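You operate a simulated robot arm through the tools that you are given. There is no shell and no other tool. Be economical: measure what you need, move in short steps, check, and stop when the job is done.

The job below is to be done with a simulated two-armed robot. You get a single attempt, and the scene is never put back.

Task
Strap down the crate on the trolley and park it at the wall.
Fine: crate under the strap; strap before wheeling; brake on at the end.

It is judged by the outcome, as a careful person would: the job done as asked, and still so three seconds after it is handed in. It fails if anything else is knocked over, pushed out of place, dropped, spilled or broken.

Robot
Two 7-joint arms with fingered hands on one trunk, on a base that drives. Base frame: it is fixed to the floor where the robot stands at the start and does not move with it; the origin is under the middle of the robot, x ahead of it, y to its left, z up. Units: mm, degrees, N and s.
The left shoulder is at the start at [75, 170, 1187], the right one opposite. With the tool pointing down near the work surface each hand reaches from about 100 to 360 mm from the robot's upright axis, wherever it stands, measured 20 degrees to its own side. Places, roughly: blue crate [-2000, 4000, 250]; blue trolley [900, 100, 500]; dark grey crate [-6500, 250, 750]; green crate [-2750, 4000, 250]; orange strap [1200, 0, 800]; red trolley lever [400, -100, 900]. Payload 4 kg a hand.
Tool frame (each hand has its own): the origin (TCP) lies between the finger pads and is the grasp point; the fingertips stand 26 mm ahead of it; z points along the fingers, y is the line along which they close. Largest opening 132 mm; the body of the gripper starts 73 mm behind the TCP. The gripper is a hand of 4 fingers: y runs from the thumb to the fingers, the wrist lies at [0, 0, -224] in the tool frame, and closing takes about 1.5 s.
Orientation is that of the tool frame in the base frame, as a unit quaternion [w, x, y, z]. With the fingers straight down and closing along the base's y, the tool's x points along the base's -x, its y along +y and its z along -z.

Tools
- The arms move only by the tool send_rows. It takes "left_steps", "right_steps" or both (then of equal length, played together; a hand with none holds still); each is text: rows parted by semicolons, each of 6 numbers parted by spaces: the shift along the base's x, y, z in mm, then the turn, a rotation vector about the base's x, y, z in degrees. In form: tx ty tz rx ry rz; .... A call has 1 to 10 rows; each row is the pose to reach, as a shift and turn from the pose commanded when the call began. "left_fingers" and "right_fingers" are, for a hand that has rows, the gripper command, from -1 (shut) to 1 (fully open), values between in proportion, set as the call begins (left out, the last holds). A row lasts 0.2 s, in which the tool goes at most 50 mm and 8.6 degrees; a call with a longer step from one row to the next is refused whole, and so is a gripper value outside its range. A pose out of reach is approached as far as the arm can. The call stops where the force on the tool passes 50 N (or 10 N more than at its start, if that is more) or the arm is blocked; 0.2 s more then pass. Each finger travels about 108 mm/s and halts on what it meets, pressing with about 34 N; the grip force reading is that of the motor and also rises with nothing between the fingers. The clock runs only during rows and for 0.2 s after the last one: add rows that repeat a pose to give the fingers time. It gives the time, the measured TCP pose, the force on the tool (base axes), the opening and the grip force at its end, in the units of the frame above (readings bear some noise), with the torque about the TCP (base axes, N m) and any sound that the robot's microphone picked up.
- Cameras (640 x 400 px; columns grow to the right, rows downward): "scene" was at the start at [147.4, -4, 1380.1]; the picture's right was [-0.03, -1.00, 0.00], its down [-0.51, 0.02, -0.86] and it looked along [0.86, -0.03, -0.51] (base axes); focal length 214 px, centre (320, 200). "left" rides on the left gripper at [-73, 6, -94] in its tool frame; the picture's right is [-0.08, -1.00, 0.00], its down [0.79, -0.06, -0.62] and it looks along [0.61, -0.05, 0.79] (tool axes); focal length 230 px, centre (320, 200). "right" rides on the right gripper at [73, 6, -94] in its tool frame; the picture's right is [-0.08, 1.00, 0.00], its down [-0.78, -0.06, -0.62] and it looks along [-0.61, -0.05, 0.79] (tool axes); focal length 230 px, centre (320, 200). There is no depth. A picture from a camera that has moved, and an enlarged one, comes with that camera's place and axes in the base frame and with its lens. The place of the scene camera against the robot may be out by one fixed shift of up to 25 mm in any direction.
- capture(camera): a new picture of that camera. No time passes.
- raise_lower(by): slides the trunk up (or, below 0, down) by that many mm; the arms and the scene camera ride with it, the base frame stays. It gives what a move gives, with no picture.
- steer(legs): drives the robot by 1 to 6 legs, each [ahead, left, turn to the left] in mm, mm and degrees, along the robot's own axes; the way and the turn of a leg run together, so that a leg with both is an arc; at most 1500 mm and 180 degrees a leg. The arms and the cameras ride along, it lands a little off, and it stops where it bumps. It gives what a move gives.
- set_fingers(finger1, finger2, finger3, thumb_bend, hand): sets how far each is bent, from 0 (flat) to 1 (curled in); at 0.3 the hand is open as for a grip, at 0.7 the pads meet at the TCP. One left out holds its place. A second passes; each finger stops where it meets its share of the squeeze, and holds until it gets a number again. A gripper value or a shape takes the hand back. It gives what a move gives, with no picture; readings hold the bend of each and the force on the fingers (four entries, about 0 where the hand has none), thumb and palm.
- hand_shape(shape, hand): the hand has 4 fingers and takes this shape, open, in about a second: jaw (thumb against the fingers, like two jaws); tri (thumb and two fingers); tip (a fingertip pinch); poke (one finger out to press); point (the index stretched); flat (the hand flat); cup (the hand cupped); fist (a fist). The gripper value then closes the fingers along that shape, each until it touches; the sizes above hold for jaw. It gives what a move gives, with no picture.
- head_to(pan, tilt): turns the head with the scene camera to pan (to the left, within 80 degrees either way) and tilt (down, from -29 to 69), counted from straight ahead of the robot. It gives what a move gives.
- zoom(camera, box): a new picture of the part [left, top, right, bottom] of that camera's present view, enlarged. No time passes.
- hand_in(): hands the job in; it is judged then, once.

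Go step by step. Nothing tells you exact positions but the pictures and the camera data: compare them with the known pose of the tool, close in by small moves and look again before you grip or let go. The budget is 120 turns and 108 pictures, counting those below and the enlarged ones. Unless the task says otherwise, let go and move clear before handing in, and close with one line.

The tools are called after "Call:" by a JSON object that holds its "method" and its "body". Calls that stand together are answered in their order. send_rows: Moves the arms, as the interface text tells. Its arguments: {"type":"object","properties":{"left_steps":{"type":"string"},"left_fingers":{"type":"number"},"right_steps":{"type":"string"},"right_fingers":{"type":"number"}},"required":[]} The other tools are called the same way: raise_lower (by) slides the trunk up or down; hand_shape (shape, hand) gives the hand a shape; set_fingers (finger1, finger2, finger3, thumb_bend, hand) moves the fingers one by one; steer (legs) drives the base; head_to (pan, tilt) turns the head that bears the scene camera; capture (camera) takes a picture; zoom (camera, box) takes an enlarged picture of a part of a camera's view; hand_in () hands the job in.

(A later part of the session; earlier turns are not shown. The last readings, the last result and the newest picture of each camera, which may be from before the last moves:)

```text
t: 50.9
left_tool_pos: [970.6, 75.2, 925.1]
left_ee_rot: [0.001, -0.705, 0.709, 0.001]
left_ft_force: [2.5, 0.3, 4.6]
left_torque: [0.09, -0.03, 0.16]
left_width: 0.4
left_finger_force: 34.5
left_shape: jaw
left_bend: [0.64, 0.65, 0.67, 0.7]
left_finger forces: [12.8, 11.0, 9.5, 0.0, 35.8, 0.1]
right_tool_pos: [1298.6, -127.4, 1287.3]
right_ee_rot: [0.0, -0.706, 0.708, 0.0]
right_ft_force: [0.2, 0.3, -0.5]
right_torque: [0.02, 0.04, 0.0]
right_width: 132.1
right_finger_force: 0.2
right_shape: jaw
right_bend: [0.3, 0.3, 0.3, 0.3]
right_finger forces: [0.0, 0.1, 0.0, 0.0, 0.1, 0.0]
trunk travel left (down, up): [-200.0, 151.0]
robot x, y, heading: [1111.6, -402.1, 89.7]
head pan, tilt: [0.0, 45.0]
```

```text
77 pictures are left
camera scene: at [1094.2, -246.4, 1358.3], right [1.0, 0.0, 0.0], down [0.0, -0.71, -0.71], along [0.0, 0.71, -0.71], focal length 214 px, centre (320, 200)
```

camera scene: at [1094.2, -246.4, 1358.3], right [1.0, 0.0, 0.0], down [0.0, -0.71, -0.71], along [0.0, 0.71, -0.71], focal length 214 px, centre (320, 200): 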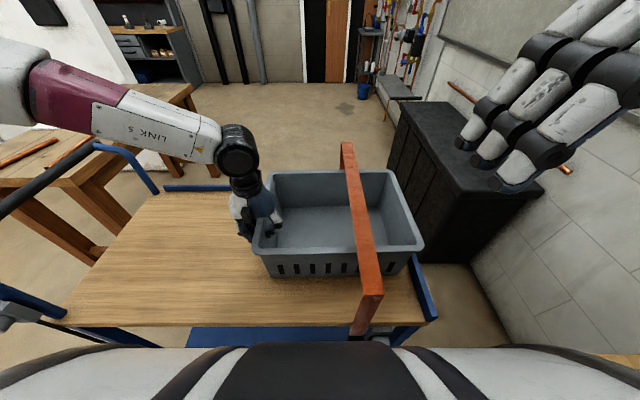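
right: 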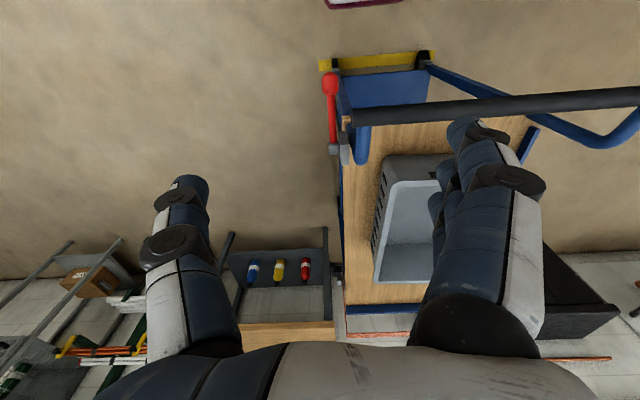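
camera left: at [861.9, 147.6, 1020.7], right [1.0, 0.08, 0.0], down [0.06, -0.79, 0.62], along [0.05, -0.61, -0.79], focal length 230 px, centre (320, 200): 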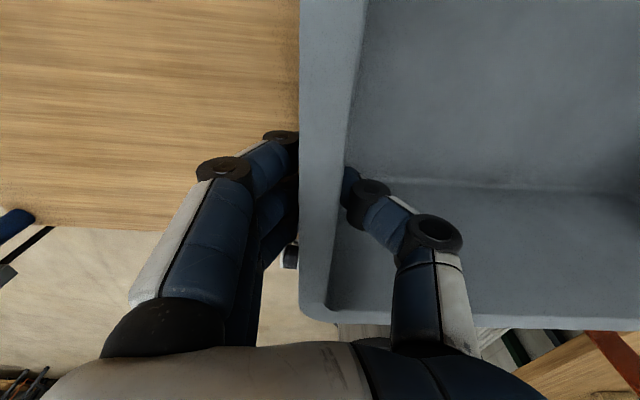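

The strap now crosses the crate a bit forward of its middle. I'll nudge another ~18 mm, then release and lift the left hand.

Call:
{"method": "send_rows", "body": {"left_steps": "10 0 0 0 0 0;18 0 0 0 0 0"}}

Call:
{"method": "send_rows", "body": {"left_steps": "0 0 0 0 0 0;0 0 0 0 0 0;0 0 0 0 0 0;0 0 0 0 0 0;0 0 0 0 0 0;0 0 0 0 0 0;0 0 0 0 0 0", "left_fingers": 1}}

Call:
{"method": "send_rows", "body": {"left_steps": "0 0 40 0 0 0;0 0 80 0 0 0;0 0 120 0 0 0;0 -20 160 0 0 0;0 -50 190 0 0 0;0 -90 210 0 0 0"}}

Call:
{"method": "capture", "body": {"camera": "scene"}}

```text
t: 51.5
left_tool_pos: [989.0, 75.4, 925.8]
left_ee_rot: [0.001, -0.706, 0.708, 0.0]
left_ft_force: [-2.6, 0.1, 2.5]
left_torque: [0.08, 0.09, 0.17]
left_width: 0.7
left_finger_force: 33.8
left_shape: jaw
left_bend: [0.64, 0.65, 0.67, 0.7]
left_finger forces: [14.1, 11.9, 9.9, 0.0, 33.3, 0.0]
right_tool_pos: [1297.7, -125.3, 1286.4]
right_ee_rot: [0.0, -0.706, 0.708, 0.0]
right_ft_force: [0.6, -0.3, -0.2]
right_torque: [-0.01, 0.0, 0.04]
right_width: 132.0
right_finger_force: 0.1
right_shape: jaw
right_bend: [0.3, 0.3, 0.3, 0.3]
right_finger forces: [0.0, 0.0, 0.0, 0.1, 0.0, 0.1]
trunk travel left (down, up): [-200.0, 151.0]
robot x, y, heading: [1111.8, -404.0, 89.6]
head pan, tilt: [0.0, 45.0]
```

```text
t: 53.1
left_tool_pos: [988.9, 75.6, 925.6]
left_ee_rot: [0.002, -0.705, 0.709, 0.0]
left_ft_force: [-0.3, 0.0, 0.0]
left_torque: [0.0, -0.02, 0.01]
left_width: 131.7
left_finger_force: 0.1
left_shape: jaw
left_bend: [0.3, 0.3, 0.3, 0.3]
left_finger forces: [0.0, 0.1, 0.0, 0.1, 0.0, 0.0]
right_tool_pos: [1297.6, -125.7, 1287.0]
right_ee_rot: [0.001, -0.706, 0.708, 0.001]
right_ft_force: [0.0, 0.3, 0.8]
right_torque: [-0.02, 0.02, 0.0]
right_width: 132.2
right_finger_force: 0.1
right_shape: jaw
right_bend: [0.3, 0.3, 0.3, 0.3]
right_finger forces: [0.0, 0.0, 0.1, 0.0, 0.0, 0.0]
trunk travel left (down, up): [-200.0, 151.0]
robot x, y, heading: [1114.1, -402.9, 89.6]
head pan, tilt: [0.0, 45.0]
```

```text
t: 54.5
left_tool_pos: [989.0, -16.8, 1136.0]
left_ee_rot: [0.002, -0.706, 0.709, 0.0]
left_ft_force: [-0.5, -0.3, 0.8]
left_torque: [0.01, 0.03, -0.02]
left_width: 132.0
left_finger_force: 0.0
left_shape: jaw
left_bend: [0.3, 0.3, 0.3, 0.3]
left_finger forces: [0.0, 0.1, 0.0, 0.1, 0.0, 0.0]
right_tool_pos: [1296.8, -127.7, 1287.9]
right_ee_rot: [0.002, -0.706, 0.708, 0.001]
right_ft_force: [-0.2, -0.5, 0.7]
right_torque: [0.04, 0.0, -0.03]
right_width: 131.5
right_finger_force: 0.1
right_shape: jaw
right_bend: [0.3, 0.3, 0.3, 0.3]
right_finger forces: [0.0, 0.0, 0.0, 0.0, 0.0, 0.0]
trunk travel left (down, up): [-200.0, 151.0]
robot x, y, heading: [1109.9, -402.3, 89.9]
head pan, tilt: [0.0, 45.0]
```

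```text
76 pictures are left
camera scene: at [1093.3, -247.3, 1358.5], right [1.0, 0.0, 0.0], down [0.0, -0.71, -0.71], along [0.0, 0.71, -0.71], focal length 214 px, centre (320, 200)
```

scene: 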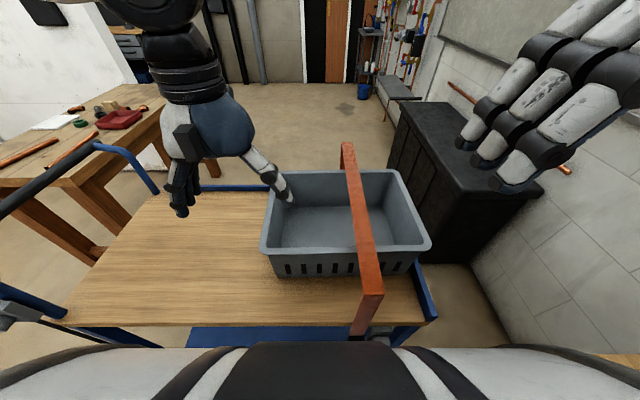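

The crate is under the strap. Now I'll back off to study the buckle and its black handle.

Call:
{"method": "steer", "body": {"legs": [[-300, 0, 0]]}}

Call:
{"method": "head_to", "body": {"pan": 0, "tilt": 50}}

Call:
{"method": "capture", "body": {"camera": "scene"}}

Call:
{"method": "zoom", "body": {"camera": "scene", "box": [300, 130, 440, 270]}}

```text
t: 56.6
left_tool_pos: [988.3, -314.5, 1135.2]
left_ee_rot: [0.001, -0.707, 0.707, 0.0]
left_ft_force: [-0.2, -0.3, 0.2]
left_torque: [0.0, -0.02, -0.01]
left_width: 131.8
left_finger_force: 0.1
left_shape: jaw
left_bend: [0.3, 0.3, 0.3, 0.3]
left_finger forces: [0.1, 0.0, 0.0, 0.0, 0.0, 0.0]
right_tool_pos: [1296.1, -425.9, 1287.7]
right_ee_rot: [0.0, 0.708, -0.707, 0.0]
right_ft_force: [-0.4, -0.1, -0.7]
right_torque: [0.0, 0.02, -0.03]
right_width: 132.0
right_finger_force: 0.1
right_shape: jaw
right_bend: [0.3, 0.3, 0.3, 0.3]
right_finger forces: [0.1, 0.0, 0.0, 0.0, 0.0, 0.0]
trunk travel left (down, up): [-200.0, 151.0]
robot x, y, heading: [1112.0, -702.8, 90.1]
head pan, tilt: [0.0, 45.0]
```

```text
t: 57.2
left_tool_pos: [986.5, -314.2, 1136.0]
left_ee_rot: [0.0, 0.707, -0.707, 0.001]
left_ft_force: [-0.1, 0.1, -0.1]
left_torque: [0.01, -0.02, 0.02]
left_width: 132.2
left_finger_force: 0.1
left_shape: jaw
left_bend: [0.3, 0.3, 0.3, 0.3]
left_finger forces: [0.0, 0.1, 0.0, 0.1, 0.0, 0.1]
right_tool_pos: [1295.9, -425.5, 1285.9]
right_ee_rot: [-0.001, -0.707, 0.707, 0.0]
right_ft_force: [0.9, 0.0, 0.5]
right_torque: [0.02, 0.01, 0.02]
right_width: 131.8
right_finger_force: 0.1
right_shape: jaw
right_bend: [0.3, 0.3, 0.3, 0.3]
right_finger forces: [0.1, 0.0, 0.1, 0.0, 0.0, 0.0]
trunk travel left (down, up): [-200.0, 151.0]
robot x, y, heading: [1112.0, -701.3, 90.0]
head pan, tilt: [0.0, 50.0]
```

```text
75 pictures are left
camera scene: at [1092.5, -550.1, 1351.4], right [1.0, 0.0, 0.0], down [0.0, -0.77, -0.64], along [0.0, 0.64, -0.77], focal length 214 px, centre (320, 200)
```

scene: 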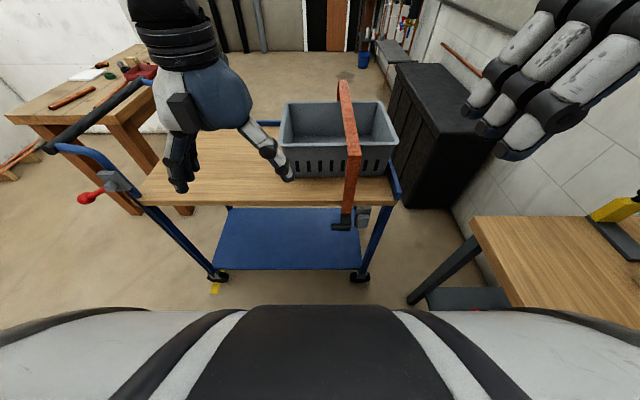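

```text
2.86 times, centred on (370, 200) of scene
camera zoom: at [1092.5, -550.1, 1351.4], right [1.0, 0.0, 0.0], down [0.0, -0.77, -0.64], along [0.0, 0.64, -0.77], focal length 613 px, centre (177, 200)
```

zoom: 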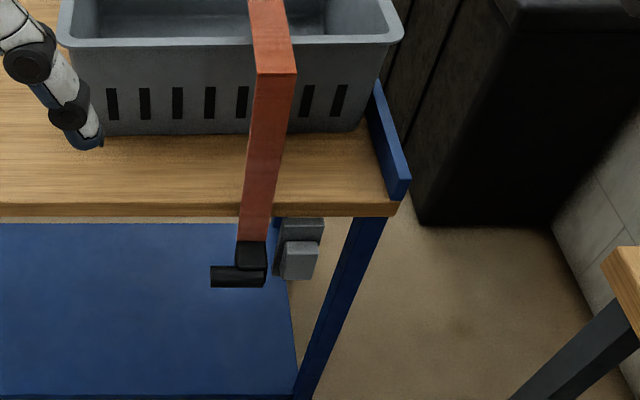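

The strap's right end carries a black buckle with a bar handle beside a grey receiver fixed under the table edge. I'll bring the right wrist camera near for a close look.

Call:
{"method": "send_rows", "body": {"right_steps": "-10 15 -40 0 0 0;-20 30 -80 0 0 0;-30 45 -120 0 0 0;-40 60 -160 0 0 0;-50 75 -200 0 0 0;-60 90 -240 0 0 0;-70 100 -280 0 0 0;-76 105 -310 0 0 0"}}

Call:
{"method": "capture", "body": {"camera": "right"}}

Call:
{"method": "capture", "body": {"camera": "scene"}}

```text
t: 59.0
left_tool_pos: [986.6, -314.5, 1133.8]
left_ee_rot: [-0.001, 0.707, -0.707, 0.001]
left_ft_force: [-0.2, -0.5, -0.7]
left_torque: [-0.02, 0.01, -0.01]
left_width: 131.7
left_finger_force: 0.0
left_shape: jaw
left_bend: [0.3, 0.3, 0.3, 0.3]
left_finger forces: [0.0, 0.0, 0.0, 0.1, 0.0, 0.1]
right_tool_pos: [1218.3, -319.8, 976.7]
right_ee_rot: [0.0, -0.707, 0.707, 0.0]
right_ft_force: [0.7, -0.4, 0.4]
right_torque: [0.0, -0.02, 0.01]
right_width: 131.7
right_finger_force: 0.0
right_shape: jaw
right_bend: [0.3, 0.3, 0.3, 0.3]
right_finger forces: [0.0, 0.0, 0.0, 0.1, 0.0, 0.0]
trunk travel left (down, up): [-200.0, 151.0]
robot x, y, heading: [1113.8, -700.7, 90.0]
head pan, tilt: [0.0, 50.0]
```

```text
73 pictures are left
camera right: at [1213.2, -392.8, 1070.6], right [-1.0, 0.08, 0.0], down [0.06, 0.78, 0.62], along [0.05, 0.62, -0.79], focal length 230 px, centre (320, 200)
```

right: 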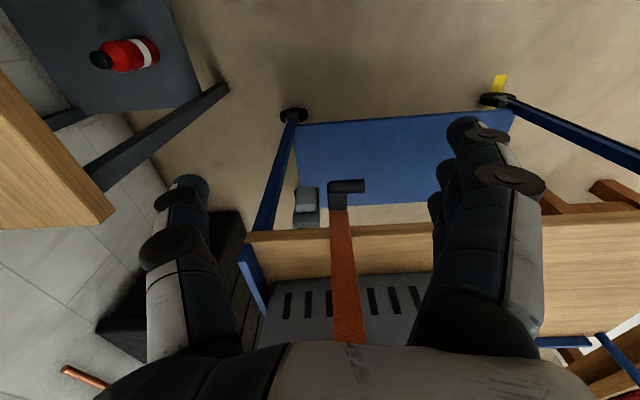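

```text
72 pictures are left
camera scene: at [1092.0, -549.6, 1351.2], right [1.0, 0.0, 0.0], down [0.0, -0.77, -0.64], along [0.0, 0.64, -0.77], focal length 214 px, centre (320, 200)
```

scene: 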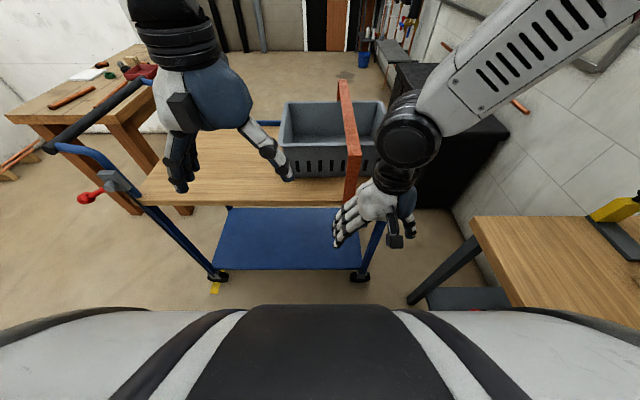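

Call:
{"method": "zoom", "body": {"camera": "right", "box": [250, 150, 410, 250]}}

```text
4.00 times, centred on (330, 200) of right
camera zoom: at [1213.2, -392.8, 1070.6], right [-1.0, 0.08, 0.0], down [0.06, 0.78, 0.62], along [0.05, 0.62, -0.79], focal length 920 px, centre (280, 200)
```

zoom: 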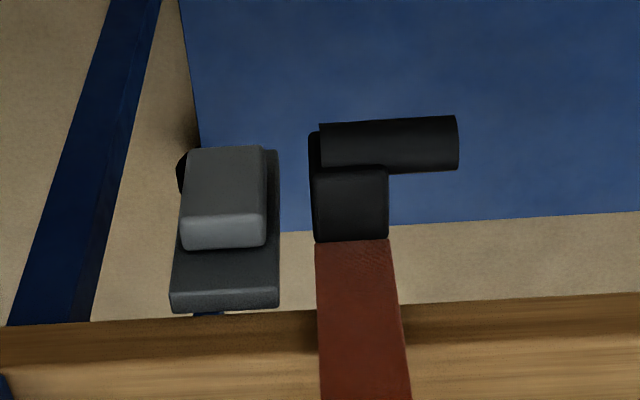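

Call:
{"method": "send_rows", "body": {"right_steps": "0 -15 -40 0 0 0;0 -30 -80 0 0 0;0 -45 -120 0 0 0;0 -60 -160 0 0 0;0 -75 -200 0 0 0"}}

Call:
{"method": "capture", "body": {"camera": "right"}}

Call:
{"method": "zoom", "body": {"camera": "right", "box": [220, 180, 400, 300]}}

```text
t: 60.2
left_tool_pos: [987.0, -314.2, 1135.3]
left_ee_rot: [0.0, 0.707, -0.707, 0.001]
left_ft_force: [0.3, -0.3, 0.3]
left_torque: [0.01, -0.02, -0.03]
left_width: 132.1
left_finger_force: 0.0
left_shape: jaw
left_bend: [0.3, 0.3, 0.3, 0.3]
left_finger forces: [0.0, 0.0, 0.0, 0.0, 0.0, 0.0]
right_tool_pos: [1220.5, -378.4, 785.8]
right_ee_rot: [-0.012, -0.678, 0.734, 0.022]
right_ft_force: [0.1, 0.9, -0.7]
right_torque: [0.01, -0.03, -0.05]
right_width: 131.8
right_finger_force: 0.1
right_shape: jaw
right_bend: [0.3, 0.3, 0.3, 0.3]
right_finger forces: [0.0, 0.1, 0.0, 0.0, 0.0, 0.0]
trunk travel left (down, up): [-200.0, 151.0]
robot x, y, heading: [1110.1, -701.4, 90.1]
head pan, tilt: [0.0, 50.0]
```

```text
70 pictures are left
camera right: at [1212.9, -451.8, 879.0], right [-0.99, 0.15, 0.05], down [0.15, 0.77, 0.62], along [0.06, 0.62, -0.78], focal length 230 px, centre (320, 200)
```

right: 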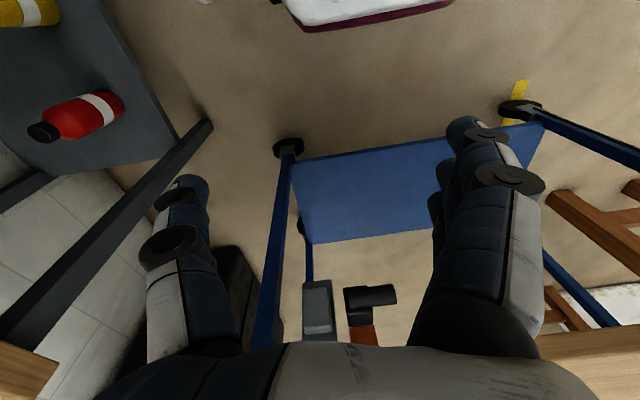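

```text
3.33 times, centred on (310, 240) of right
camera zoom: at [1212.9, -451.8, 879.0], right [-0.99, 0.15, 0.05], down [0.15, 0.77, 0.62], along [0.06, 0.62, -0.78], focal length 767 px, centre (353, 67)
```

zoom: 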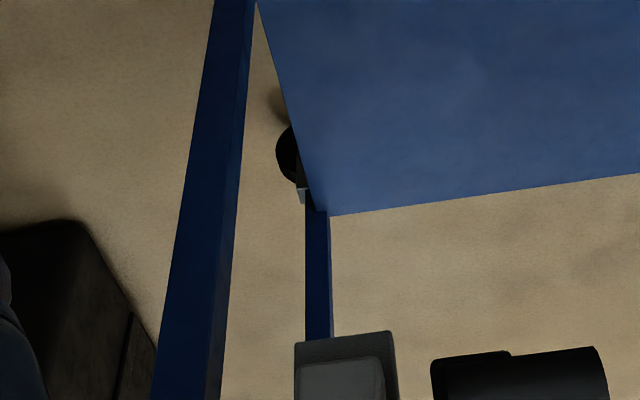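

The handle bar is near (1181, −142, 715); the grey block is beside it at x≈1240–1280. I'll tilt the right wrist up to see the side-on layout and the strap's left end under the table.

Call:
{"method": "send_rows", "body": {"right_steps": "0 0 0 8 0 0;0 0 0 16 0 0;0 0 0 24 0 0;0 0 0 32 0 0;0 0 0 40 0 0;0 0 0 48 0 0"}}

Call:
{"method": "capture", "body": {"camera": "right"}}

Call:
{"method": "zoom", "body": {"camera": "right", "box": [240, 120, 430, 240]}}

```text
t: 61.8
left_tool_pos: [986.9, -314.5, 1136.2]
left_ee_rot: [0.001, -0.706, 0.708, 0.0]
left_ft_force: [-0.4, 0.6, -0.3]
left_torque: [0.01, 0.0, 0.0]
left_width: 131.8
left_finger_force: 0.1
left_shape: jaw
left_bend: [0.3, 0.3, 0.3, 0.3]
left_finger forces: [0.0, 0.0, 0.1, 0.0, 0.0, 0.0]
right_tool_pos: [1247.9, -377.3, 779.3]
right_ee_rot: [0.309, -0.609, 0.676, 0.274]
right_ft_force: [-0.7, 0.1, 0.4]
right_torque: [0.03, 0.01, 0.05]
right_width: 132.1
right_finger_force: 0.1
right_shape: jaw
right_bend: [0.3, 0.3, 0.3, 0.3]
right_finger forces: [0.0, 0.0, 0.0, 0.0, 0.1, 0.1]
trunk travel left (down, up): [-200.0, 151.0]
robot x, y, heading: [1110.2, -703.9, 90.1]
head pan, tilt: [0.0, 50.0]
stopped in row 6 (right hand): the arm was blocked; the commanded pose is now the measured one
```

```text
68 pictures are left
camera right: at [1229.4, -493.8, 786.4], right [-0.99, 0.16, 0.05], down [0.06, 0.05, 1.0], along [0.15, 0.99, -0.05], focal length 230 px, centre (320, 200)
```

right: 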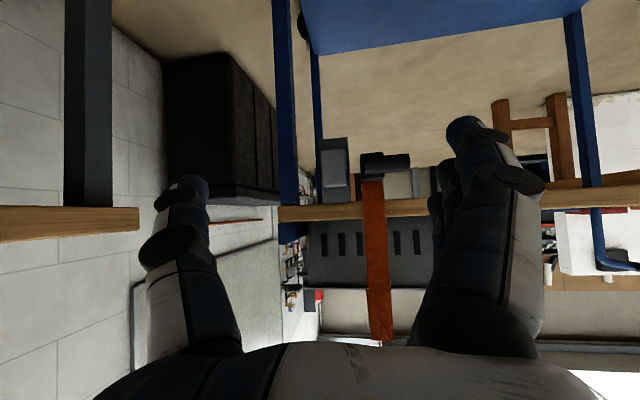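

```text
3.33 times, centred on (335, 180) of right
camera zoom: at [1229.4, -493.8, 786.4], right [-0.99, 0.16, 0.05], down [0.06, 0.05, 1.0], along [0.15, 0.99, -0.05], focal length 767 px, centre (270, 267)
```

zoom: 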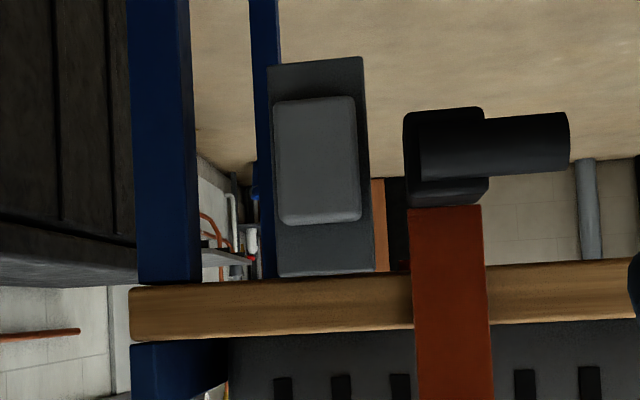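

I can see the black buckle block (z≈702–745) with its bar, and the grey block beside it. I'll straighten the wrist, close the right hand and drive up so I can probe the bar gently.

Call:
{"method": "send_rows", "body": {"right_steps": "-8 -10 0 -8 0 0;-16 -10 5 -16 0 0;-24 -10 10 -24 0 0;-30 -10 20 -32 0 0;-40 -10 30 -38 0 0;-50 -10 40 -43 0 0;-60 -10 50 -46 2 0;-70 -10 60 -46 3 0", "right_fingers": -1}}

Call:
{"method": "steer", "body": {"legs": [[200, 0, 0]]}}

Call:
{"method": "capture", "body": {"camera": "right"}}

Call:
{"method": "capture", "body": {"camera": "scene"}}

```text
t: 63.6
left_tool_pos: [987.7, -314.8, 1136.3]
left_ee_rot: [0.002, -0.707, 0.707, 0.001]
left_ft_force: [0.0, 0.2, -0.3]
left_torque: [-0.01, 0.01, -0.01]
left_width: 131.9
left_finger_force: 0.1
left_shape: jaw
left_bend: [0.3, 0.3, 0.3, 0.3]
left_finger forces: [0.0, 0.1, 0.0, 0.0, 0.0, 0.0]
right_tool_pos: [1172.4, -376.6, 848.2]
right_ee_rot: [0.001, -0.647, 0.762, 0.021]
right_ft_force: [-0.8, -0.9, -0.6]
right_torque: [0.02, -0.01, 0.0]
right_width: 0.1
right_finger_force: 34.0
right_shape: jaw
right_bend: [0.69, 0.57, 0.69, 0.67]
right_finger forces: [0.1, 0.0, 0.0, 0.0, 0.1, 0.1]
trunk travel left (down, up): [-200.0, 151.0]
robot x, y, heading: [1112.5, -702.0, 89.9]
head pan, tilt: [0.0, 50.0]
```

```text
t: 65.2
left_tool_pos: [987.3, -112.5, 1135.7]
left_ee_rot: [0.0, 0.707, -0.707, 0.001]
left_ft_force: [0.3, 0.8, 0.9]
left_torque: [-0.03, -0.01, 0.02]
left_width: 131.9
left_finger_force: 0.1
left_shape: jaw
left_bend: [0.3, 0.3, 0.3, 0.3]
left_finger forces: [0.0, 0.1, 0.0, 0.1, 0.0, 0.0]
right_tool_pos: [1169.9, -170.9, 850.9]
right_ee_rot: [0.003, -0.65, 0.76, 0.028]
right_ft_force: [-0.4, -0.4, -0.2]
right_torque: [0.01, 0.0, 0.02]
right_width: 0.0
right_finger_force: 34.1
right_shape: jaw
right_bend: [0.69, 0.57, 0.69, 0.67]
right_finger forces: [0.0, 0.1, 0.0, 0.0, 0.1, 0.0]
trunk travel left (down, up): [-200.0, 151.0]
robot x, y, heading: [1107.7, -502.3, 89.8]
head pan, tilt: [0.0, 50.0]
```

```text
66 pictures are left
camera right: at [1156.3, -247.3, 942.2], right [-0.97, 0.23, 0.04], down [0.2, 0.74, 0.65], along [0.12, 0.64, -0.76], focal length 230 px, centre (320, 200)
```

right: 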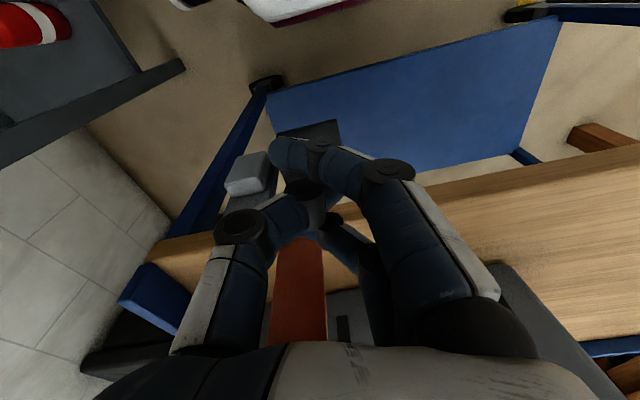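

```text
65 pictures are left
camera scene: at [1092.4, -348.0, 1351.3], right [1.0, 0.0, 0.0], down [0.0, -0.77, -0.64], along [0.0, 0.64, -0.77], focal length 214 px, centre (320, 200)
```

scene: 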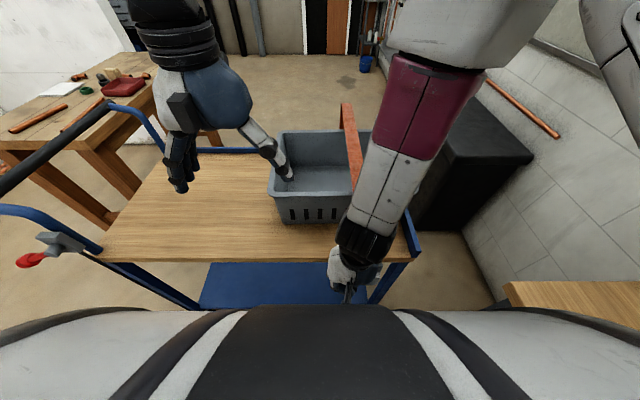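

I'll align over the bar's free end and press down in small steps.

Call:
{"method": "send_rows", "body": {"right_steps": "-3 5 -20 0 0 4;-7 10 -40 0 0 8;-7 18 -60 0 0 9;-7 22 -75 0 0 9"}}

Call:
{"method": "capture", "body": {"camera": "right"}}

```text
t: 66.2
left_tool_pos: [984.8, -115.2, 1136.1]
left_ee_rot: [0.002, -0.707, 0.707, 0.001]
left_ft_force: [0.9, 0.3, 0.5]
left_torque: [-0.01, -0.01, -0.01]
left_width: 131.9
left_finger_force: 0.0
left_shape: jaw
left_bend: [0.3, 0.3, 0.3, 0.3]
left_finger forces: [0.0, 0.1, 0.0, 0.1, 0.0, 0.0]
right_tool_pos: [1163.6, -135.2, 789.6]
right_ee_rot: [-0.013, -0.678, 0.733, 0.049]
right_ft_force: [-8.9, -20.7, 4.0]
right_torque: [1.99, -0.8, -0.18]
right_width: 0.0
right_finger_force: 33.9
right_shape: jaw
right_bend: [0.69, 0.57, 0.7, 0.67]
right_finger forces: [0.0, 0.0, 3.2, 0.1, 0.1, 18.0]
trunk travel left (down, up): [-200.0, 151.0]
robot x, y, heading: [1111.8, -499.5, 89.9]
head pan, tilt: [0.0, 50.0]
```

```text
64 pictures are left
camera right: at [1160.3, -212.8, 880.6], right [-0.98, 0.15, 0.1], down [0.18, 0.74, 0.64], along [0.03, 0.65, -0.76], focal length 230 px, centre (320, 200)
```

right: 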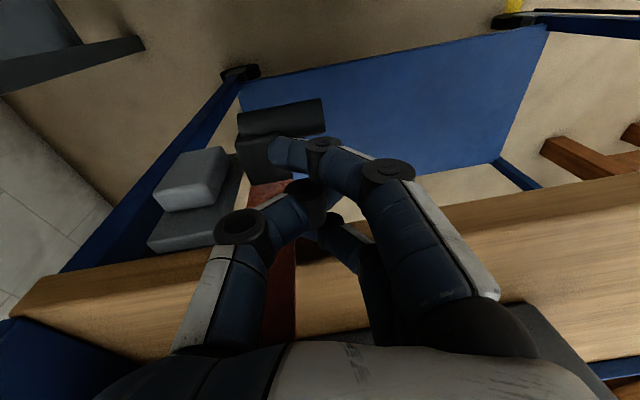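

The knuckles touch the table edge. I'll back off and tilt the hand so the fingertips reach in from outside.

Call:
{"method": "send_rows", "body": {"right_steps": "0 -30 10 0 0 0;0 -45 10 8 0 0;0 -45 10 16 0 0;0 -45 10 24 0 0;0 -45 10 30 0 0"}}

Call:
{"method": "capture", "body": {"camera": "right"}}

Call:
{"method": "capture", "body": {"camera": "scene"}}

```text
t: 67.6
left_tool_pos: [987.7, -114.0, 1136.0]
left_ee_rot: [0.0, -0.706, 0.708, -0.001]
left_ft_force: [0.4, 0.1, -0.1]
left_torque: [-0.02, -0.04, 0.02]
left_width: 131.8
left_finger_force: 0.0
left_shape: jaw
left_bend: [0.3, 0.3, 0.3, 0.3]
left_finger forces: [0.1, 0.1, 0.0, 0.1, 0.0, 0.0]
right_tool_pos: [1179.4, -171.1, 794.6]
right_ee_rot: [0.191, -0.641, 0.712, 0.213]
right_ft_force: [-0.5, -0.2, -0.6]
right_torque: [0.01, 0.01, 0.01]
right_width: 0.1
right_finger_force: 34.1
right_shape: jaw
right_bend: [0.69, 0.57, 0.7, 0.67]
right_finger forces: [0.1, 0.0, 0.0, 0.1, 0.0, 0.0]
trunk travel left (down, up): [-200.0, 151.0]
robot x, y, heading: [1113.3, -500.6, 90.2]
head pan, tilt: [0.0, 50.0]
stopped in row 5 (right hand): the arm was blocked; the commanded pose is now the measured one
```

```text
63 pictures are left
camera right: at [1166.2, -282.7, 833.9], right [-0.98, 0.15, 0.1], down [0.14, 0.31, 0.94], along [0.11, 0.94, -0.33], focal length 230 px, centre (320, 200)
```

right: 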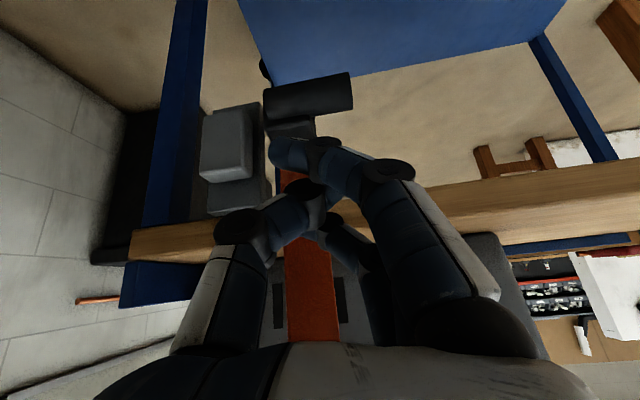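

```text
62 pictures are left
camera scene: at [1092.6, -348.9, 1351.4], right [1.0, 0.0, 0.0], down [0.0, -0.77, -0.64], along [0.0, 0.64, -0.77], focal length 214 px, centre (320, 200)
```

scene: 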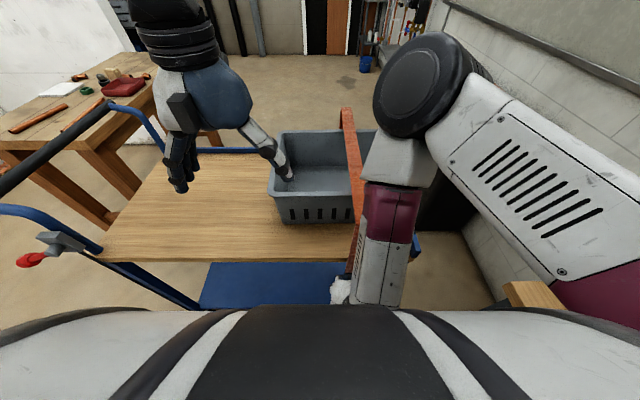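

Call:
{"method": "send_rows", "body": {"right_steps": "-14 0 -10 0 0 0;-14 0 -20 0 0 0;-14 0 -30 0 0 0;-14 0 -38 0 0 0;-14 0 -46 0 0 0;-14 0 -54 0 0 0"}}

Call:
{"method": "capture", "body": {"camera": "right"}}

```text
t: 69.2
left_tool_pos: [985.9, -113.8, 1135.1]
left_ee_rot: [0.0, -0.707, 0.708, 0.0]
left_ft_force: [-0.7, 0.2, 0.2]
left_torque: [0.03, -0.02, 0.02]
left_width: 132.0
left_finger_force: 0.1
left_shape: jaw
left_bend: [0.3, 0.3, 0.3, 0.3]
left_finger forces: [0.0, 0.0, 0.1, 0.0, 0.0, 0.1]
right_tool_pos: [1185.6, -146.8, 745.9]
right_ee_rot: [0.2, -0.603, 0.743, 0.211]
right_ft_force: [-0.9, -0.8, 1.5]
right_torque: [0.04, 0.02, 0.0]
right_width: 0.0
right_finger_force: 34.1
right_shape: jaw
right_bend: [0.69, 0.57, 0.7, 0.68]
right_finger forces: [0.0, 0.1, 0.1, 0.0, 0.0, 0.0]
trunk travel left (down, up): [-200.0, 151.0]
robot x, y, heading: [1112.5, -501.5, 90.1]
head pan, tilt: [0.0, 50.0]
stopped in row 6 (right hand): the arm was blocked; the commanded pose is now the measured one
```

```text
61 pictures are left
camera right: at [1162.7, -257.9, 783.8], right [-0.96, 0.24, 0.12], down [0.18, 0.28, 0.94], along [0.2, 0.93, -0.32], focal length 230 px, centre (320, 200)
```

right: 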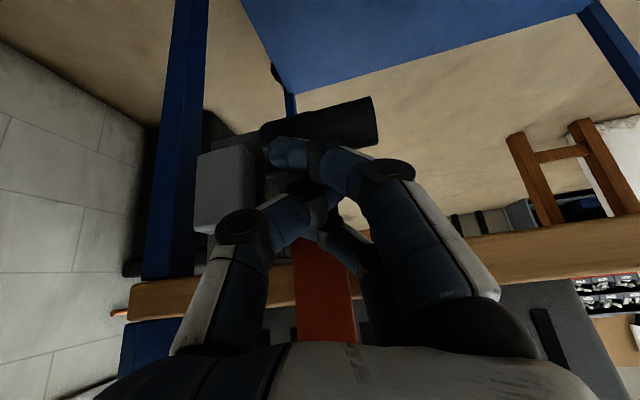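

The right arm is at its joint limits here. I'll retract, lower the trunk by 200 mm, and stand a bit further left and back for a better posture.

Call:
{"method": "send_rows", "body": {"right_steps": "0 -40 0 0 0 0;-5 -80 20 0 0 0;-5 -100 60 0 0 0;-5 -100 100 0 0 0", "left_steps": "0 -40 30 0 0 0;0 -60 70 0 0 0;0 -60 110 0 0 0;0 -60 150 0 0 0"}}

Call:
{"method": "raise_lower", "body": {"by": -190}}

Call:
{"method": "steer", "body": {"legs": [[-60, 70, 0]]}}

Call:
{"method": "capture", "body": {"camera": "scene"}}

Call:
{"method": "capture", "body": {"camera": "right"}}

```text
t: 70.2
left_tool_pos: [986.1, -172.7, 1284.4]
left_ee_rot: [0.001, -0.706, 0.708, 0.001]
left_ft_force: [-0.6, 0.6, 0.3]
left_torque: [0.01, 0.02, 0.0]
left_width: 132.2
left_finger_force: 0.0
left_shape: jaw
left_bend: [0.3, 0.3, 0.3, 0.3]
left_finger forces: [0.0, 0.0, 0.0, 0.0, 0.0, 0.0]
right_tool_pos: [1180.3, -233.0, 832.8]
right_ee_rot: [0.206, -0.573, 0.768, 0.2]
right_ft_force: [0.5, -0.1, -1.1]
right_torque: [0.0, -0.03, 0.0]
right_width: 0.0
right_finger_force: 34.3
right_shape: jaw
right_bend: [0.69, 0.55, 0.7, 0.72]
right_finger forces: [0.0, 0.0, 0.1, 0.1, 0.0, 0.1]
right hand out of reach, approached as far as the arm can: row 4
trunk travel left (down, up): [-200.0, 151.0]
robot x, y, heading: [1115.2, -499.3, 90.0]
head pan, tilt: [0.0, 50.0]
```

```text
t: 71.8
left_tool_pos: [983.1, -246.5, 1174.0]
left_ee_rot: [0.037, -0.704, 0.708, 0.033]
left_ft_force: [-1.6, -0.2, 0.5]
left_torque: [0.01, -0.02, 0.04]
left_width: 132.0
left_finger_force: 0.0
left_shape: jaw
left_bend: [0.3, 0.3, 0.3, 0.3]
left_finger forces: [0.0, 0.0, 0.0, 0.0, 0.0, 0.0]
right_tool_pos: [1175.9, -239.4, 685.6]
right_ee_rot: [0.164, -0.585, 0.779, 0.154]
right_ft_force: [-0.3, 0.4, -0.1]
right_torque: [0.0, -0.03, 0.01]
right_width: 0.0
right_finger_force: 33.6
right_shape: jaw
right_bend: [0.69, 0.55, 0.7, 0.72]
right_finger forces: [0.0, 0.0, 0.0, 0.0, 0.0, 0.1]
trunk travel left (down, up): [-65.0, 286.0]
robot x, y, heading: [1108.8, -519.6, 89.8]
head pan, tilt: [0.0, 50.0]
stopped: the arm was blocked; the commanded pose is now the measured one
```

```text
t: 73.1
left_tool_pos: [916.7, -253.5, 1158.9]
left_ee_rot: [0.019, -0.706, 0.708, 0.018]
left_ft_force: [0.0, 0.3, -0.3]
left_torque: [0.01, -0.02, -0.01]
left_width: 132.2
left_finger_force: 0.0
left_shape: jaw
left_bend: [0.3, 0.3, 0.3, 0.3]
left_finger forces: [0.0, 0.1, 0.1, 0.0, 0.1, 0.0]
right_tool_pos: [1109.4, -269.5, 666.2]
right_ee_rot: [0.15, -0.588, 0.783, 0.135]
right_ft_force: [-0.2, 0.5, -0.4]
right_torque: [0.02, 0.02, 0.03]
right_width: 0.0
right_finger_force: 34.0
right_shape: jaw
right_bend: [0.69, 0.55, 0.7, 0.72]
right_finger forces: [0.2, 0.0, 0.1, 0.0, 0.1, 0.0]
trunk travel left (down, up): [-65.0, 286.0]
robot x, y, heading: [1040.6, -564.1, 90.0]
head pan, tilt: [0.0, 50.0]
```

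```text
60 pictures are left
camera scene: at [1023.0, -281.1, 1200.7], right [1.0, 0.0, 0.0], down [0.0, -0.77, -0.64], along [0.0, 0.64, -0.77], focal length 214 px, centre (320, 200)
```

scene: 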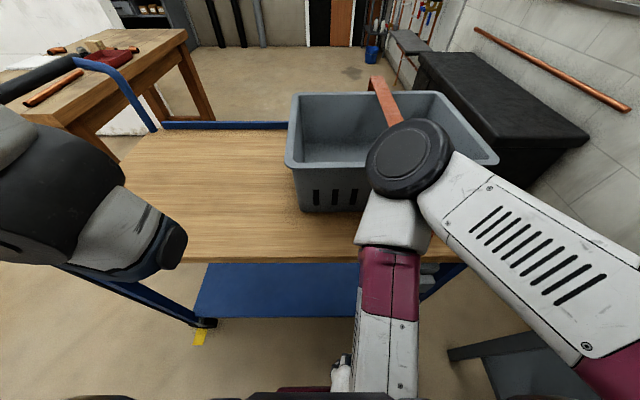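

```text
59 pictures are left
camera right: at [1077.4, -368.0, 723.9], right [-0.94, 0.34, 0.07], down [0.22, 0.44, 0.87], along [0.27, 0.83, -0.48], focal length 230 px, centre (320, 200)
```

right: 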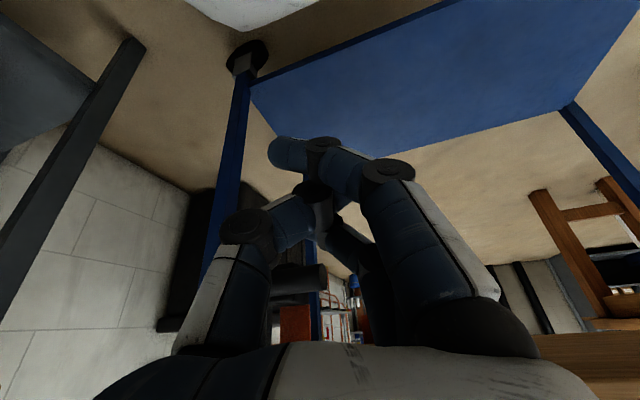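

The trunk leans forward as it lowers and my right elbow came near the strap. I'll raise it again, back off, and check that the strap and crate are unmoved.

Call:
{"method": "raise_lower", "body": {"by": 135}}

Call:
{"method": "steer", "body": {"legs": [[-300, 0, 0]]}}

Call:
{"method": "capture", "body": {"camera": "scene"}}

```text
t: 74.7
left_tool_pos: [917.7, -252.1, 1294.0]
left_ee_rot: [0.019, -0.705, 0.708, 0.019]
left_ft_force: [0.6, -0.2, 0.0]
left_torque: [0.0, -0.02, 0.02]
left_width: 131.9
left_finger_force: 0.0
left_shape: jaw
left_bend: [0.3, 0.3, 0.3, 0.3]
left_finger forces: [0.0, 0.1, 0.0, 0.1, 0.0, 0.1]
right_tool_pos: [1114.4, -248.9, 811.1]
right_ee_rot: [0.142, -0.547, 0.812, 0.144]
right_ft_force: [0.6, 0.1, 0.4]
right_torque: [0.02, -0.01, 0.0]
right_width: 0.1
right_finger_force: 34.7
right_shape: jaw
right_bend: [0.69, 0.55, 0.7, 0.72]
right_finger forces: [0.0, 0.1, 0.1, 0.0, 0.1, 0.0]
trunk travel left (down, up): [-200.0, 151.0]
robot x, y, heading: [1038.9, -565.8, 90.3]
head pan, tilt: [0.0, 50.0]
```

```text
t: 76.8
left_tool_pos: [917.0, -552.5, 1295.1]
left_ee_rot: [0.019, -0.705, 0.709, 0.018]
left_ft_force: [0.0, -0.9, 0.1]
left_torque: [0.04, 0.03, 0.02]
left_width: 132.0
left_finger_force: 0.0
left_shape: jaw
left_bend: [0.3, 0.3, 0.3, 0.3]
left_finger forces: [0.1, 0.0, 0.0, 0.0, 0.1, 0.0]
right_tool_pos: [1116.2, -552.4, 807.4]
right_ee_rot: [0.142, -0.546, 0.814, 0.139]
right_ft_force: [0.5, -0.3, 0.2]
right_torque: [0.01, 0.0, 0.0]
right_width: 0.1
right_finger_force: 34.1
right_shape: jaw
right_bend: [0.69, 0.55, 0.7, 0.72]
right_finger forces: [0.0, 0.0, 0.0, 0.0, 0.1, 0.0]
trunk travel left (down, up): [-200.0, 151.0]
robot x, y, heading: [1041.2, -861.6, 89.8]
head pan, tilt: [0.0, 50.0]
```

```text
58 pictures are left
camera scene: at [1022.1, -711.8, 1351.9], right [1.0, -0.01, 0.0], down [0.0, -0.77, -0.64], along [0.0, 0.64, -0.77], focal length 214 px, centre (320, 200)
```

scene: 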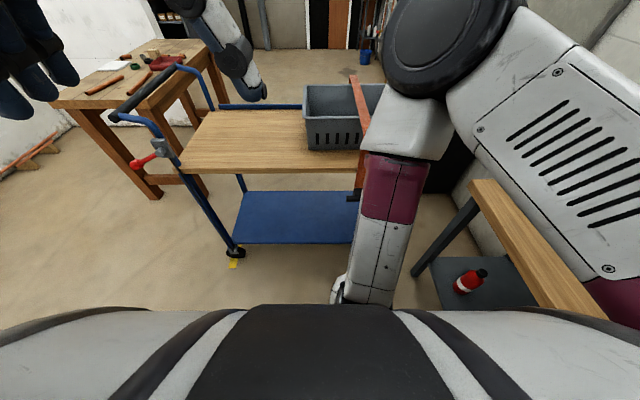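

Strap and crate look intact. I'll restore the right hand to a plain downward pose at start height, then approach with the hand just outside the bar.

Call:
{"method": "send_rows", "body": {"right_steps": "15 10 40 -5.7 0 5.5;30 20 80 -11.5 0 11;40 30 125 -17.2 0 16.5;50 40 170 -23 0 22;60 50 215 -23 0 22;65 53 260 -23 0 22;67 53 305 -23 0 22;67 53 350 -23 0 22;67 53 395 -23 0 22;67 53 440 -23 0 22"}}

Call:
{"method": "capture", "body": {"camera": "scene"}}

```text
t: 79.0
left_tool_pos: [916.9, -552.0, 1295.2]
left_ee_rot: [0.019, -0.705, 0.709, 0.019]
left_ft_force: [0.3, 0.9, -0.2]
left_torque: [0.0, 0.03, 0.01]
left_width: 131.9
left_finger_force: 0.1
left_shape: jaw
left_bend: [0.3, 0.3, 0.3, 0.3]
left_finger forces: [0.0, 0.0, 0.1, 0.0, 0.0, 0.0]
right_tool_pos: [1182.6, -500.0, 1248.8]
right_ee_rot: [-0.002, 0.708, -0.707, 0.001]
right_ft_force: [-0.2, -0.7, -0.5]
right_torque: [-0.01, 0.01, 0.01]
right_width: 0.1
right_finger_force: 34.2
right_shape: jaw
right_bend: [0.69, 0.55, 0.7, 0.72]
right_finger forces: [0.0, 0.0, 0.0, 0.1, 0.0, 0.2]
trunk travel left (down, up): [-200.0, 151.0]
robot x, y, heading: [1042.3, -862.0, 89.5]
head pan, tilt: [0.0, 50.0]
```

```text
57 pictures are left
camera scene: at [1022.0, -711.4, 1351.8], right [1.0, -0.01, 0.0], down [0.0, -0.77, -0.64], along [0.0, 0.64, -0.77], focal length 214 px, centre (320, 200)
```

scene: 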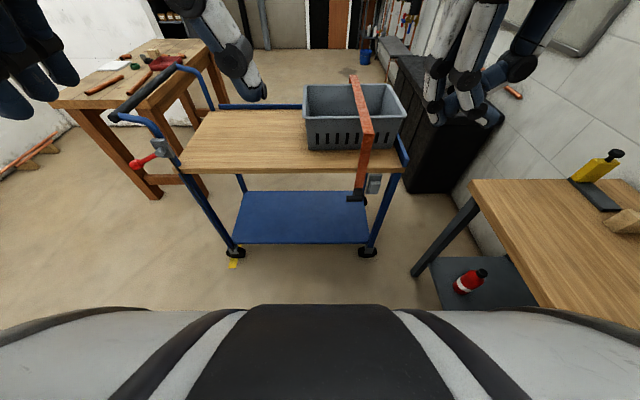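

Call:
{"method": "steer", "body": {"legs": [[315, 0, 0]]}}

Call:
{"method": "send_rows", "body": {"right_steps": "0 -10 -45 0 0 0;0 -10 -90 0 0 0;0 -10 -135 0 0 0;0 -10 -180 0 0 0;0 -10 -225 0 0 0;0 -10 -270 0 0 0;0 -10 -315 0 0 0;0 -10 -360 0 0 0;0 -10 -405 0 0 0;0 -10 -440 0 0 0"}}

Call:
{"method": "capture", "body": {"camera": "right"}}

Call:
{"method": "capture", "body": {"camera": "scene"}}

```text
t: 81.1
left_tool_pos: [918.9, -238.8, 1295.1]
left_ee_rot: [0.02, -0.705, 0.709, 0.019]
left_ft_force: [0.3, 0.2, -0.5]
left_torque: [-0.01, -0.01, 0.0]
left_width: 132.1
left_finger_force: 0.1
left_shape: jaw
left_bend: [0.3, 0.3, 0.3, 0.3]
left_finger forces: [0.1, 0.0, 0.1, 0.0, 0.0, 0.1]
right_tool_pos: [1183.5, -185.4, 1247.3]
right_ee_rot: [-0.002, 0.708, -0.706, 0.002]
right_ft_force: [-0.1, -0.1, -0.2]
right_torque: [-0.02, -0.01, -0.04]
right_width: 0.2
right_finger_force: 34.0
right_shape: jaw
right_bend: [0.69, 0.55, 0.7, 0.72]
right_finger forces: [0.1, 0.0, 0.0, 0.1, 0.0, 0.1]
trunk travel left (down, up): [-200.0, 151.0]
robot x, y, heading: [1044.0, -547.6, 89.9]
head pan, tilt: [0.0, 50.0]
```

```text
t: 83.3
left_tool_pos: [919.1, -237.7, 1294.9]
left_ee_rot: [0.018, -0.705, 0.708, 0.018]
left_ft_force: [0.4, 0.4, 0.3]
left_torque: [-0.03, 0.02, -0.01]
left_width: 132.0
left_finger_force: 0.1
left_shape: jaw
left_bend: [0.3, 0.3, 0.3, 0.3]
left_finger forces: [0.0, 0.0, 0.0, 0.0, 0.0, 0.0]
right_tool_pos: [1180.3, -182.8, 813.3]
right_ee_rot: [-0.013, -0.686, 0.727, 0.022]
right_ft_force: [-0.4, -0.4, -0.3]
right_torque: [0.01, 0.04, 0.0]
right_width: 0.0
right_finger_force: 34.4
right_shape: jaw
right_bend: [0.69, 0.55, 0.7, 0.72]
right_finger forces: [0.1, 0.0, 0.0, 0.1, 0.2, 0.0]
trunk travel left (down, up): [-200.0, 151.0]
robot x, y, heading: [1043.3, -548.7, 89.9]
head pan, tilt: [0.0, 50.0]
```

```text
56 pictures are left
camera right: at [1174.9, -256.7, 906.7], right [-0.99, 0.14, 0.05], down [0.14, 0.77, 0.62], along [0.05, 0.62, -0.78], focal length 230 px, centre (320, 200)
```

right: 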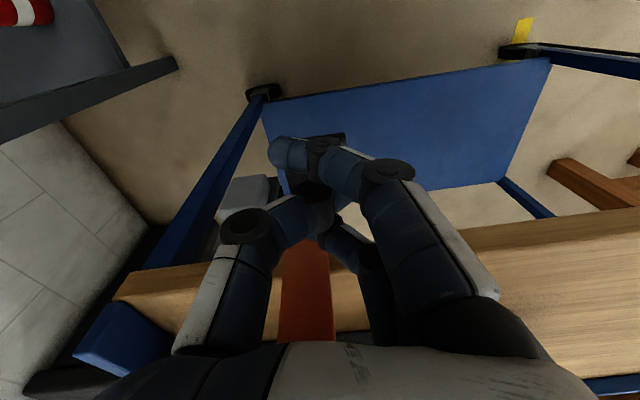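

```text
55 pictures are left
camera scene: at [1024.0, -396.2, 1351.6], right [1.0, 0.0, 0.0], down [0.0, -0.77, -0.64], along [0.0, 0.64, -0.77], focal length 214 px, centre (320, 200)
```

scene: 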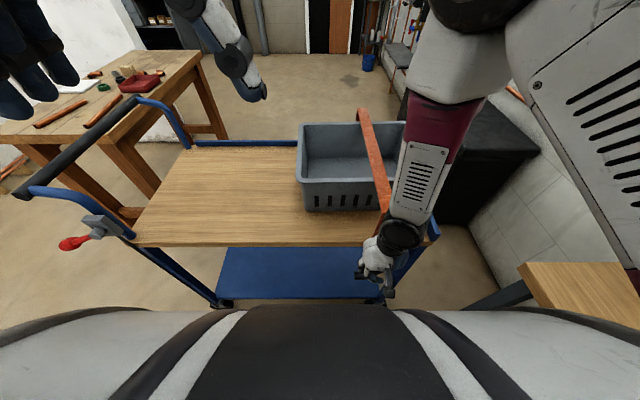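

Call:
{"method": "send_rows", "body": {"right_steps": "-8 5 -15 0 0 0;-15 10 -30 0 0 0;-15 15 -45 0 0 0;-15 15 -55 0 0 0;-15 15 -63 0 0 0;-15 15 -71 0 0 0;-15 15 -79 0 0 0"}}

Call:
{"method": "capture", "body": {"camera": "right"}}

```text
t: 84.9
left_tool_pos: [918.4, -237.9, 1295.2]
left_ee_rot: [0.019, -0.705, 0.709, 0.019]
left_ft_force: [0.2, 0.3, -0.3]
left_torque: [0.01, -0.04, 0.01]
left_width: 132.0
left_finger_force: 0.1
left_shape: jaw
left_bend: [0.3, 0.3, 0.3, 0.3]
left_finger forces: [0.1, 0.1, 0.1, 0.0, 0.1, 0.0]
right_tool_pos: [1177.4, -165.0, 735.4]
right_ee_rot: [-0.006, -0.679, 0.734, 0.015]
right_ft_force: [0.2, 0.0, -0.1]
right_torque: [-0.02, 0.01, 0.0]
right_width: 0.0
right_finger_force: 33.9
right_shape: jaw
right_bend: [0.69, 0.55, 0.7, 0.72]
right_finger forces: [0.0, 0.0, 0.1, 0.0, 0.0, 0.0]
trunk travel left (down, up): [-200.0, 151.0]
robot x, y, heading: [1042.9, -549.0, 89.6]
head pan, tilt: [0.0, 50.0]
```

```text
54 pictures are left
camera right: at [1168.7, -238.9, 828.7], right [-0.99, 0.15, 0.03], down [0.14, 0.77, 0.62], along [0.07, 0.62, -0.78], focal length 230 px, centre (320, 200)
```

right: 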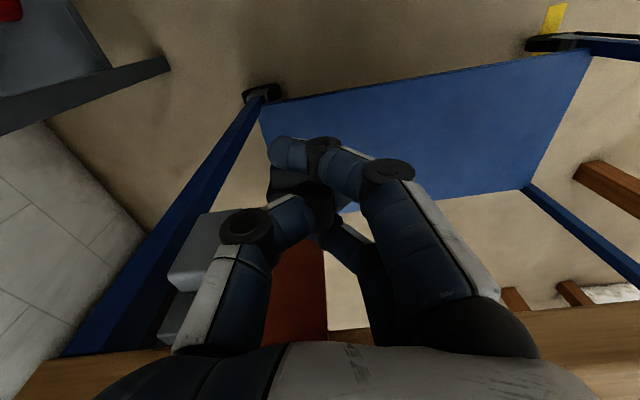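

Call:
{"method": "send_rows", "body": {"right_steps": "0 0 -8 0 0 0;0 0 -16 0 0 0;0 0 -24 0 0 0"}}

Call:
{"method": "zoom", "body": {"camera": "right", "box": [200, 100, 400, 300]}}

```text
t: 85.7
left_tool_pos: [916.3, -241.1, 1295.6]
left_ee_rot: [0.02, -0.705, 0.709, 0.019]
left_ft_force: [-0.3, 0.4, 0.9]
left_torque: [0.01, -0.01, 0.01]
left_width: 131.9
left_finger_force: 0.1
left_shape: jaw
left_bend: [0.3, 0.3, 0.3, 0.3]
left_finger forces: [0.1, 0.1, 0.1, 0.1, 0.0, 0.0]
right_tool_pos: [1180.7, -165.7, 712.1]
right_ee_rot: [-0.004, -0.678, 0.735, 0.014]
right_ft_force: [-4.3, -2.3, 11.3]
right_torque: [0.15, -0.16, 0.16]
right_width: 0.0
right_finger_force: 33.5
right_shape: jaw
right_bend: [0.69, 0.55, 0.72, 0.72]
right_finger forces: [0.0, 0.1, 10.9, 0.0, 0.1, 0.0]
trunk travel left (down, up): [-200.0, 151.0]
robot x, y, heading: [1038.1, -548.5, 89.6]
head pan, tilt: [0.0, 50.0]
```

```text
2.00 times, centred on (300, 200) of right
camera zoom: at [1170.6, -239.3, 805.7], right [-0.99, 0.16, 0.03], down [0.14, 0.77, 0.63], along [0.08, 0.62, -0.78], focal length 460 px, centre (360, 200)
```

zoom: 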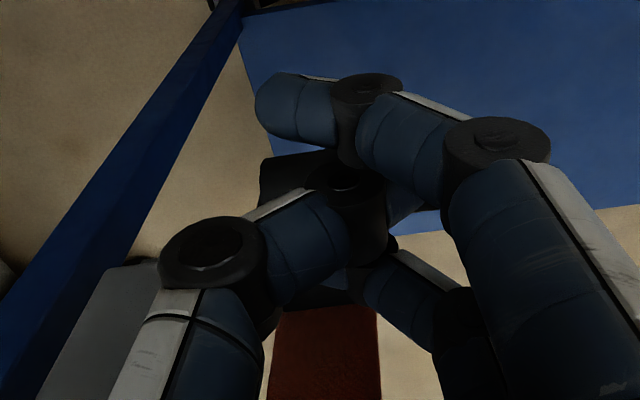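

Contact with the bar on one finger (11 N up). I'll press down further, watching what happens.

Call:
{"method": "send_rows", "body": {"right_steps": "0 0 -8 0 0 0;0 0 -16 0 0 0;0 0 -24 0 0 0;0 0 -32 0 0 0"}}

Call:
{"method": "zoom", "body": {"camera": "right", "box": [200, 100, 400, 300]}}

Call:
{"method": "zoom", "body": {"camera": "scene", "box": [280, 90, 460, 320]}}

```text
t: 86.3
left_tool_pos: [915.5, -243.2, 1297.0]
left_ee_rot: [0.021, -0.706, 0.708, 0.02]
left_ft_force: [0.8, 1.2, 0.3]
left_torque: [-0.01, 0.0, 0.01]
left_width: 131.8
left_finger_force: 0.1
left_shape: jaw
left_bend: [0.3, 0.3, 0.3, 0.3]
left_finger forces: [0.1, 0.0, 0.2, 0.0, 0.1, 0.0]
right_tool_pos: [1180.1, -166.0, 697.8]
right_ee_rot: [-0.004, -0.676, 0.736, 0.014]
right_ft_force: [-11.9, -9.3, 43.1]
right_torque: [0.54, -0.84, 0.62]
right_width: 0.0
right_finger_force: 34.6
right_shape: jaw
right_bend: [0.69, 0.55, 0.78, 0.72]
right_finger forces: [0.1, 33.0, 35.0, 0.0, 0.0, 0.0]
trunk travel left (down, up): [-200.0, 151.0]
robot x, y, heading: [1041.6, -550.5, 89.7]
head pan, tilt: [0.0, 50.0]
stopped in row 3 (right hand): the force on the tool passed its limit at 56 N (the readings are from after the stop); the commanded pose is now the measured one
```

```text
2.00 times, centred on (300, 200) of right
camera zoom: at [1169.7, -239.9, 790.8], right [-0.99, 0.16, 0.03], down [0.14, 0.77, 0.63], along [0.08, 0.62, -0.78], focal length 460 px, centre (360, 200)
```

zoom: 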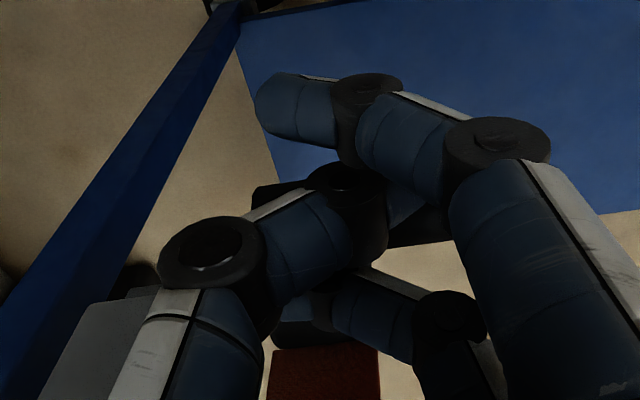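

```text
1.74 times, centred on (370, 205) of scene
camera zoom: at [1020.6, -401.1, 1352.6], right [1.0, 0.0, 0.0], down [0.0, -0.76, -0.64], along [0.0, 0.64, -0.76], focal length 373 px, centre (233, 191)
```

zoom: 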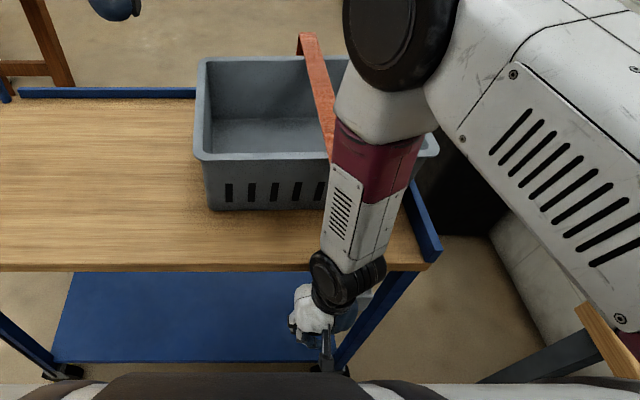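

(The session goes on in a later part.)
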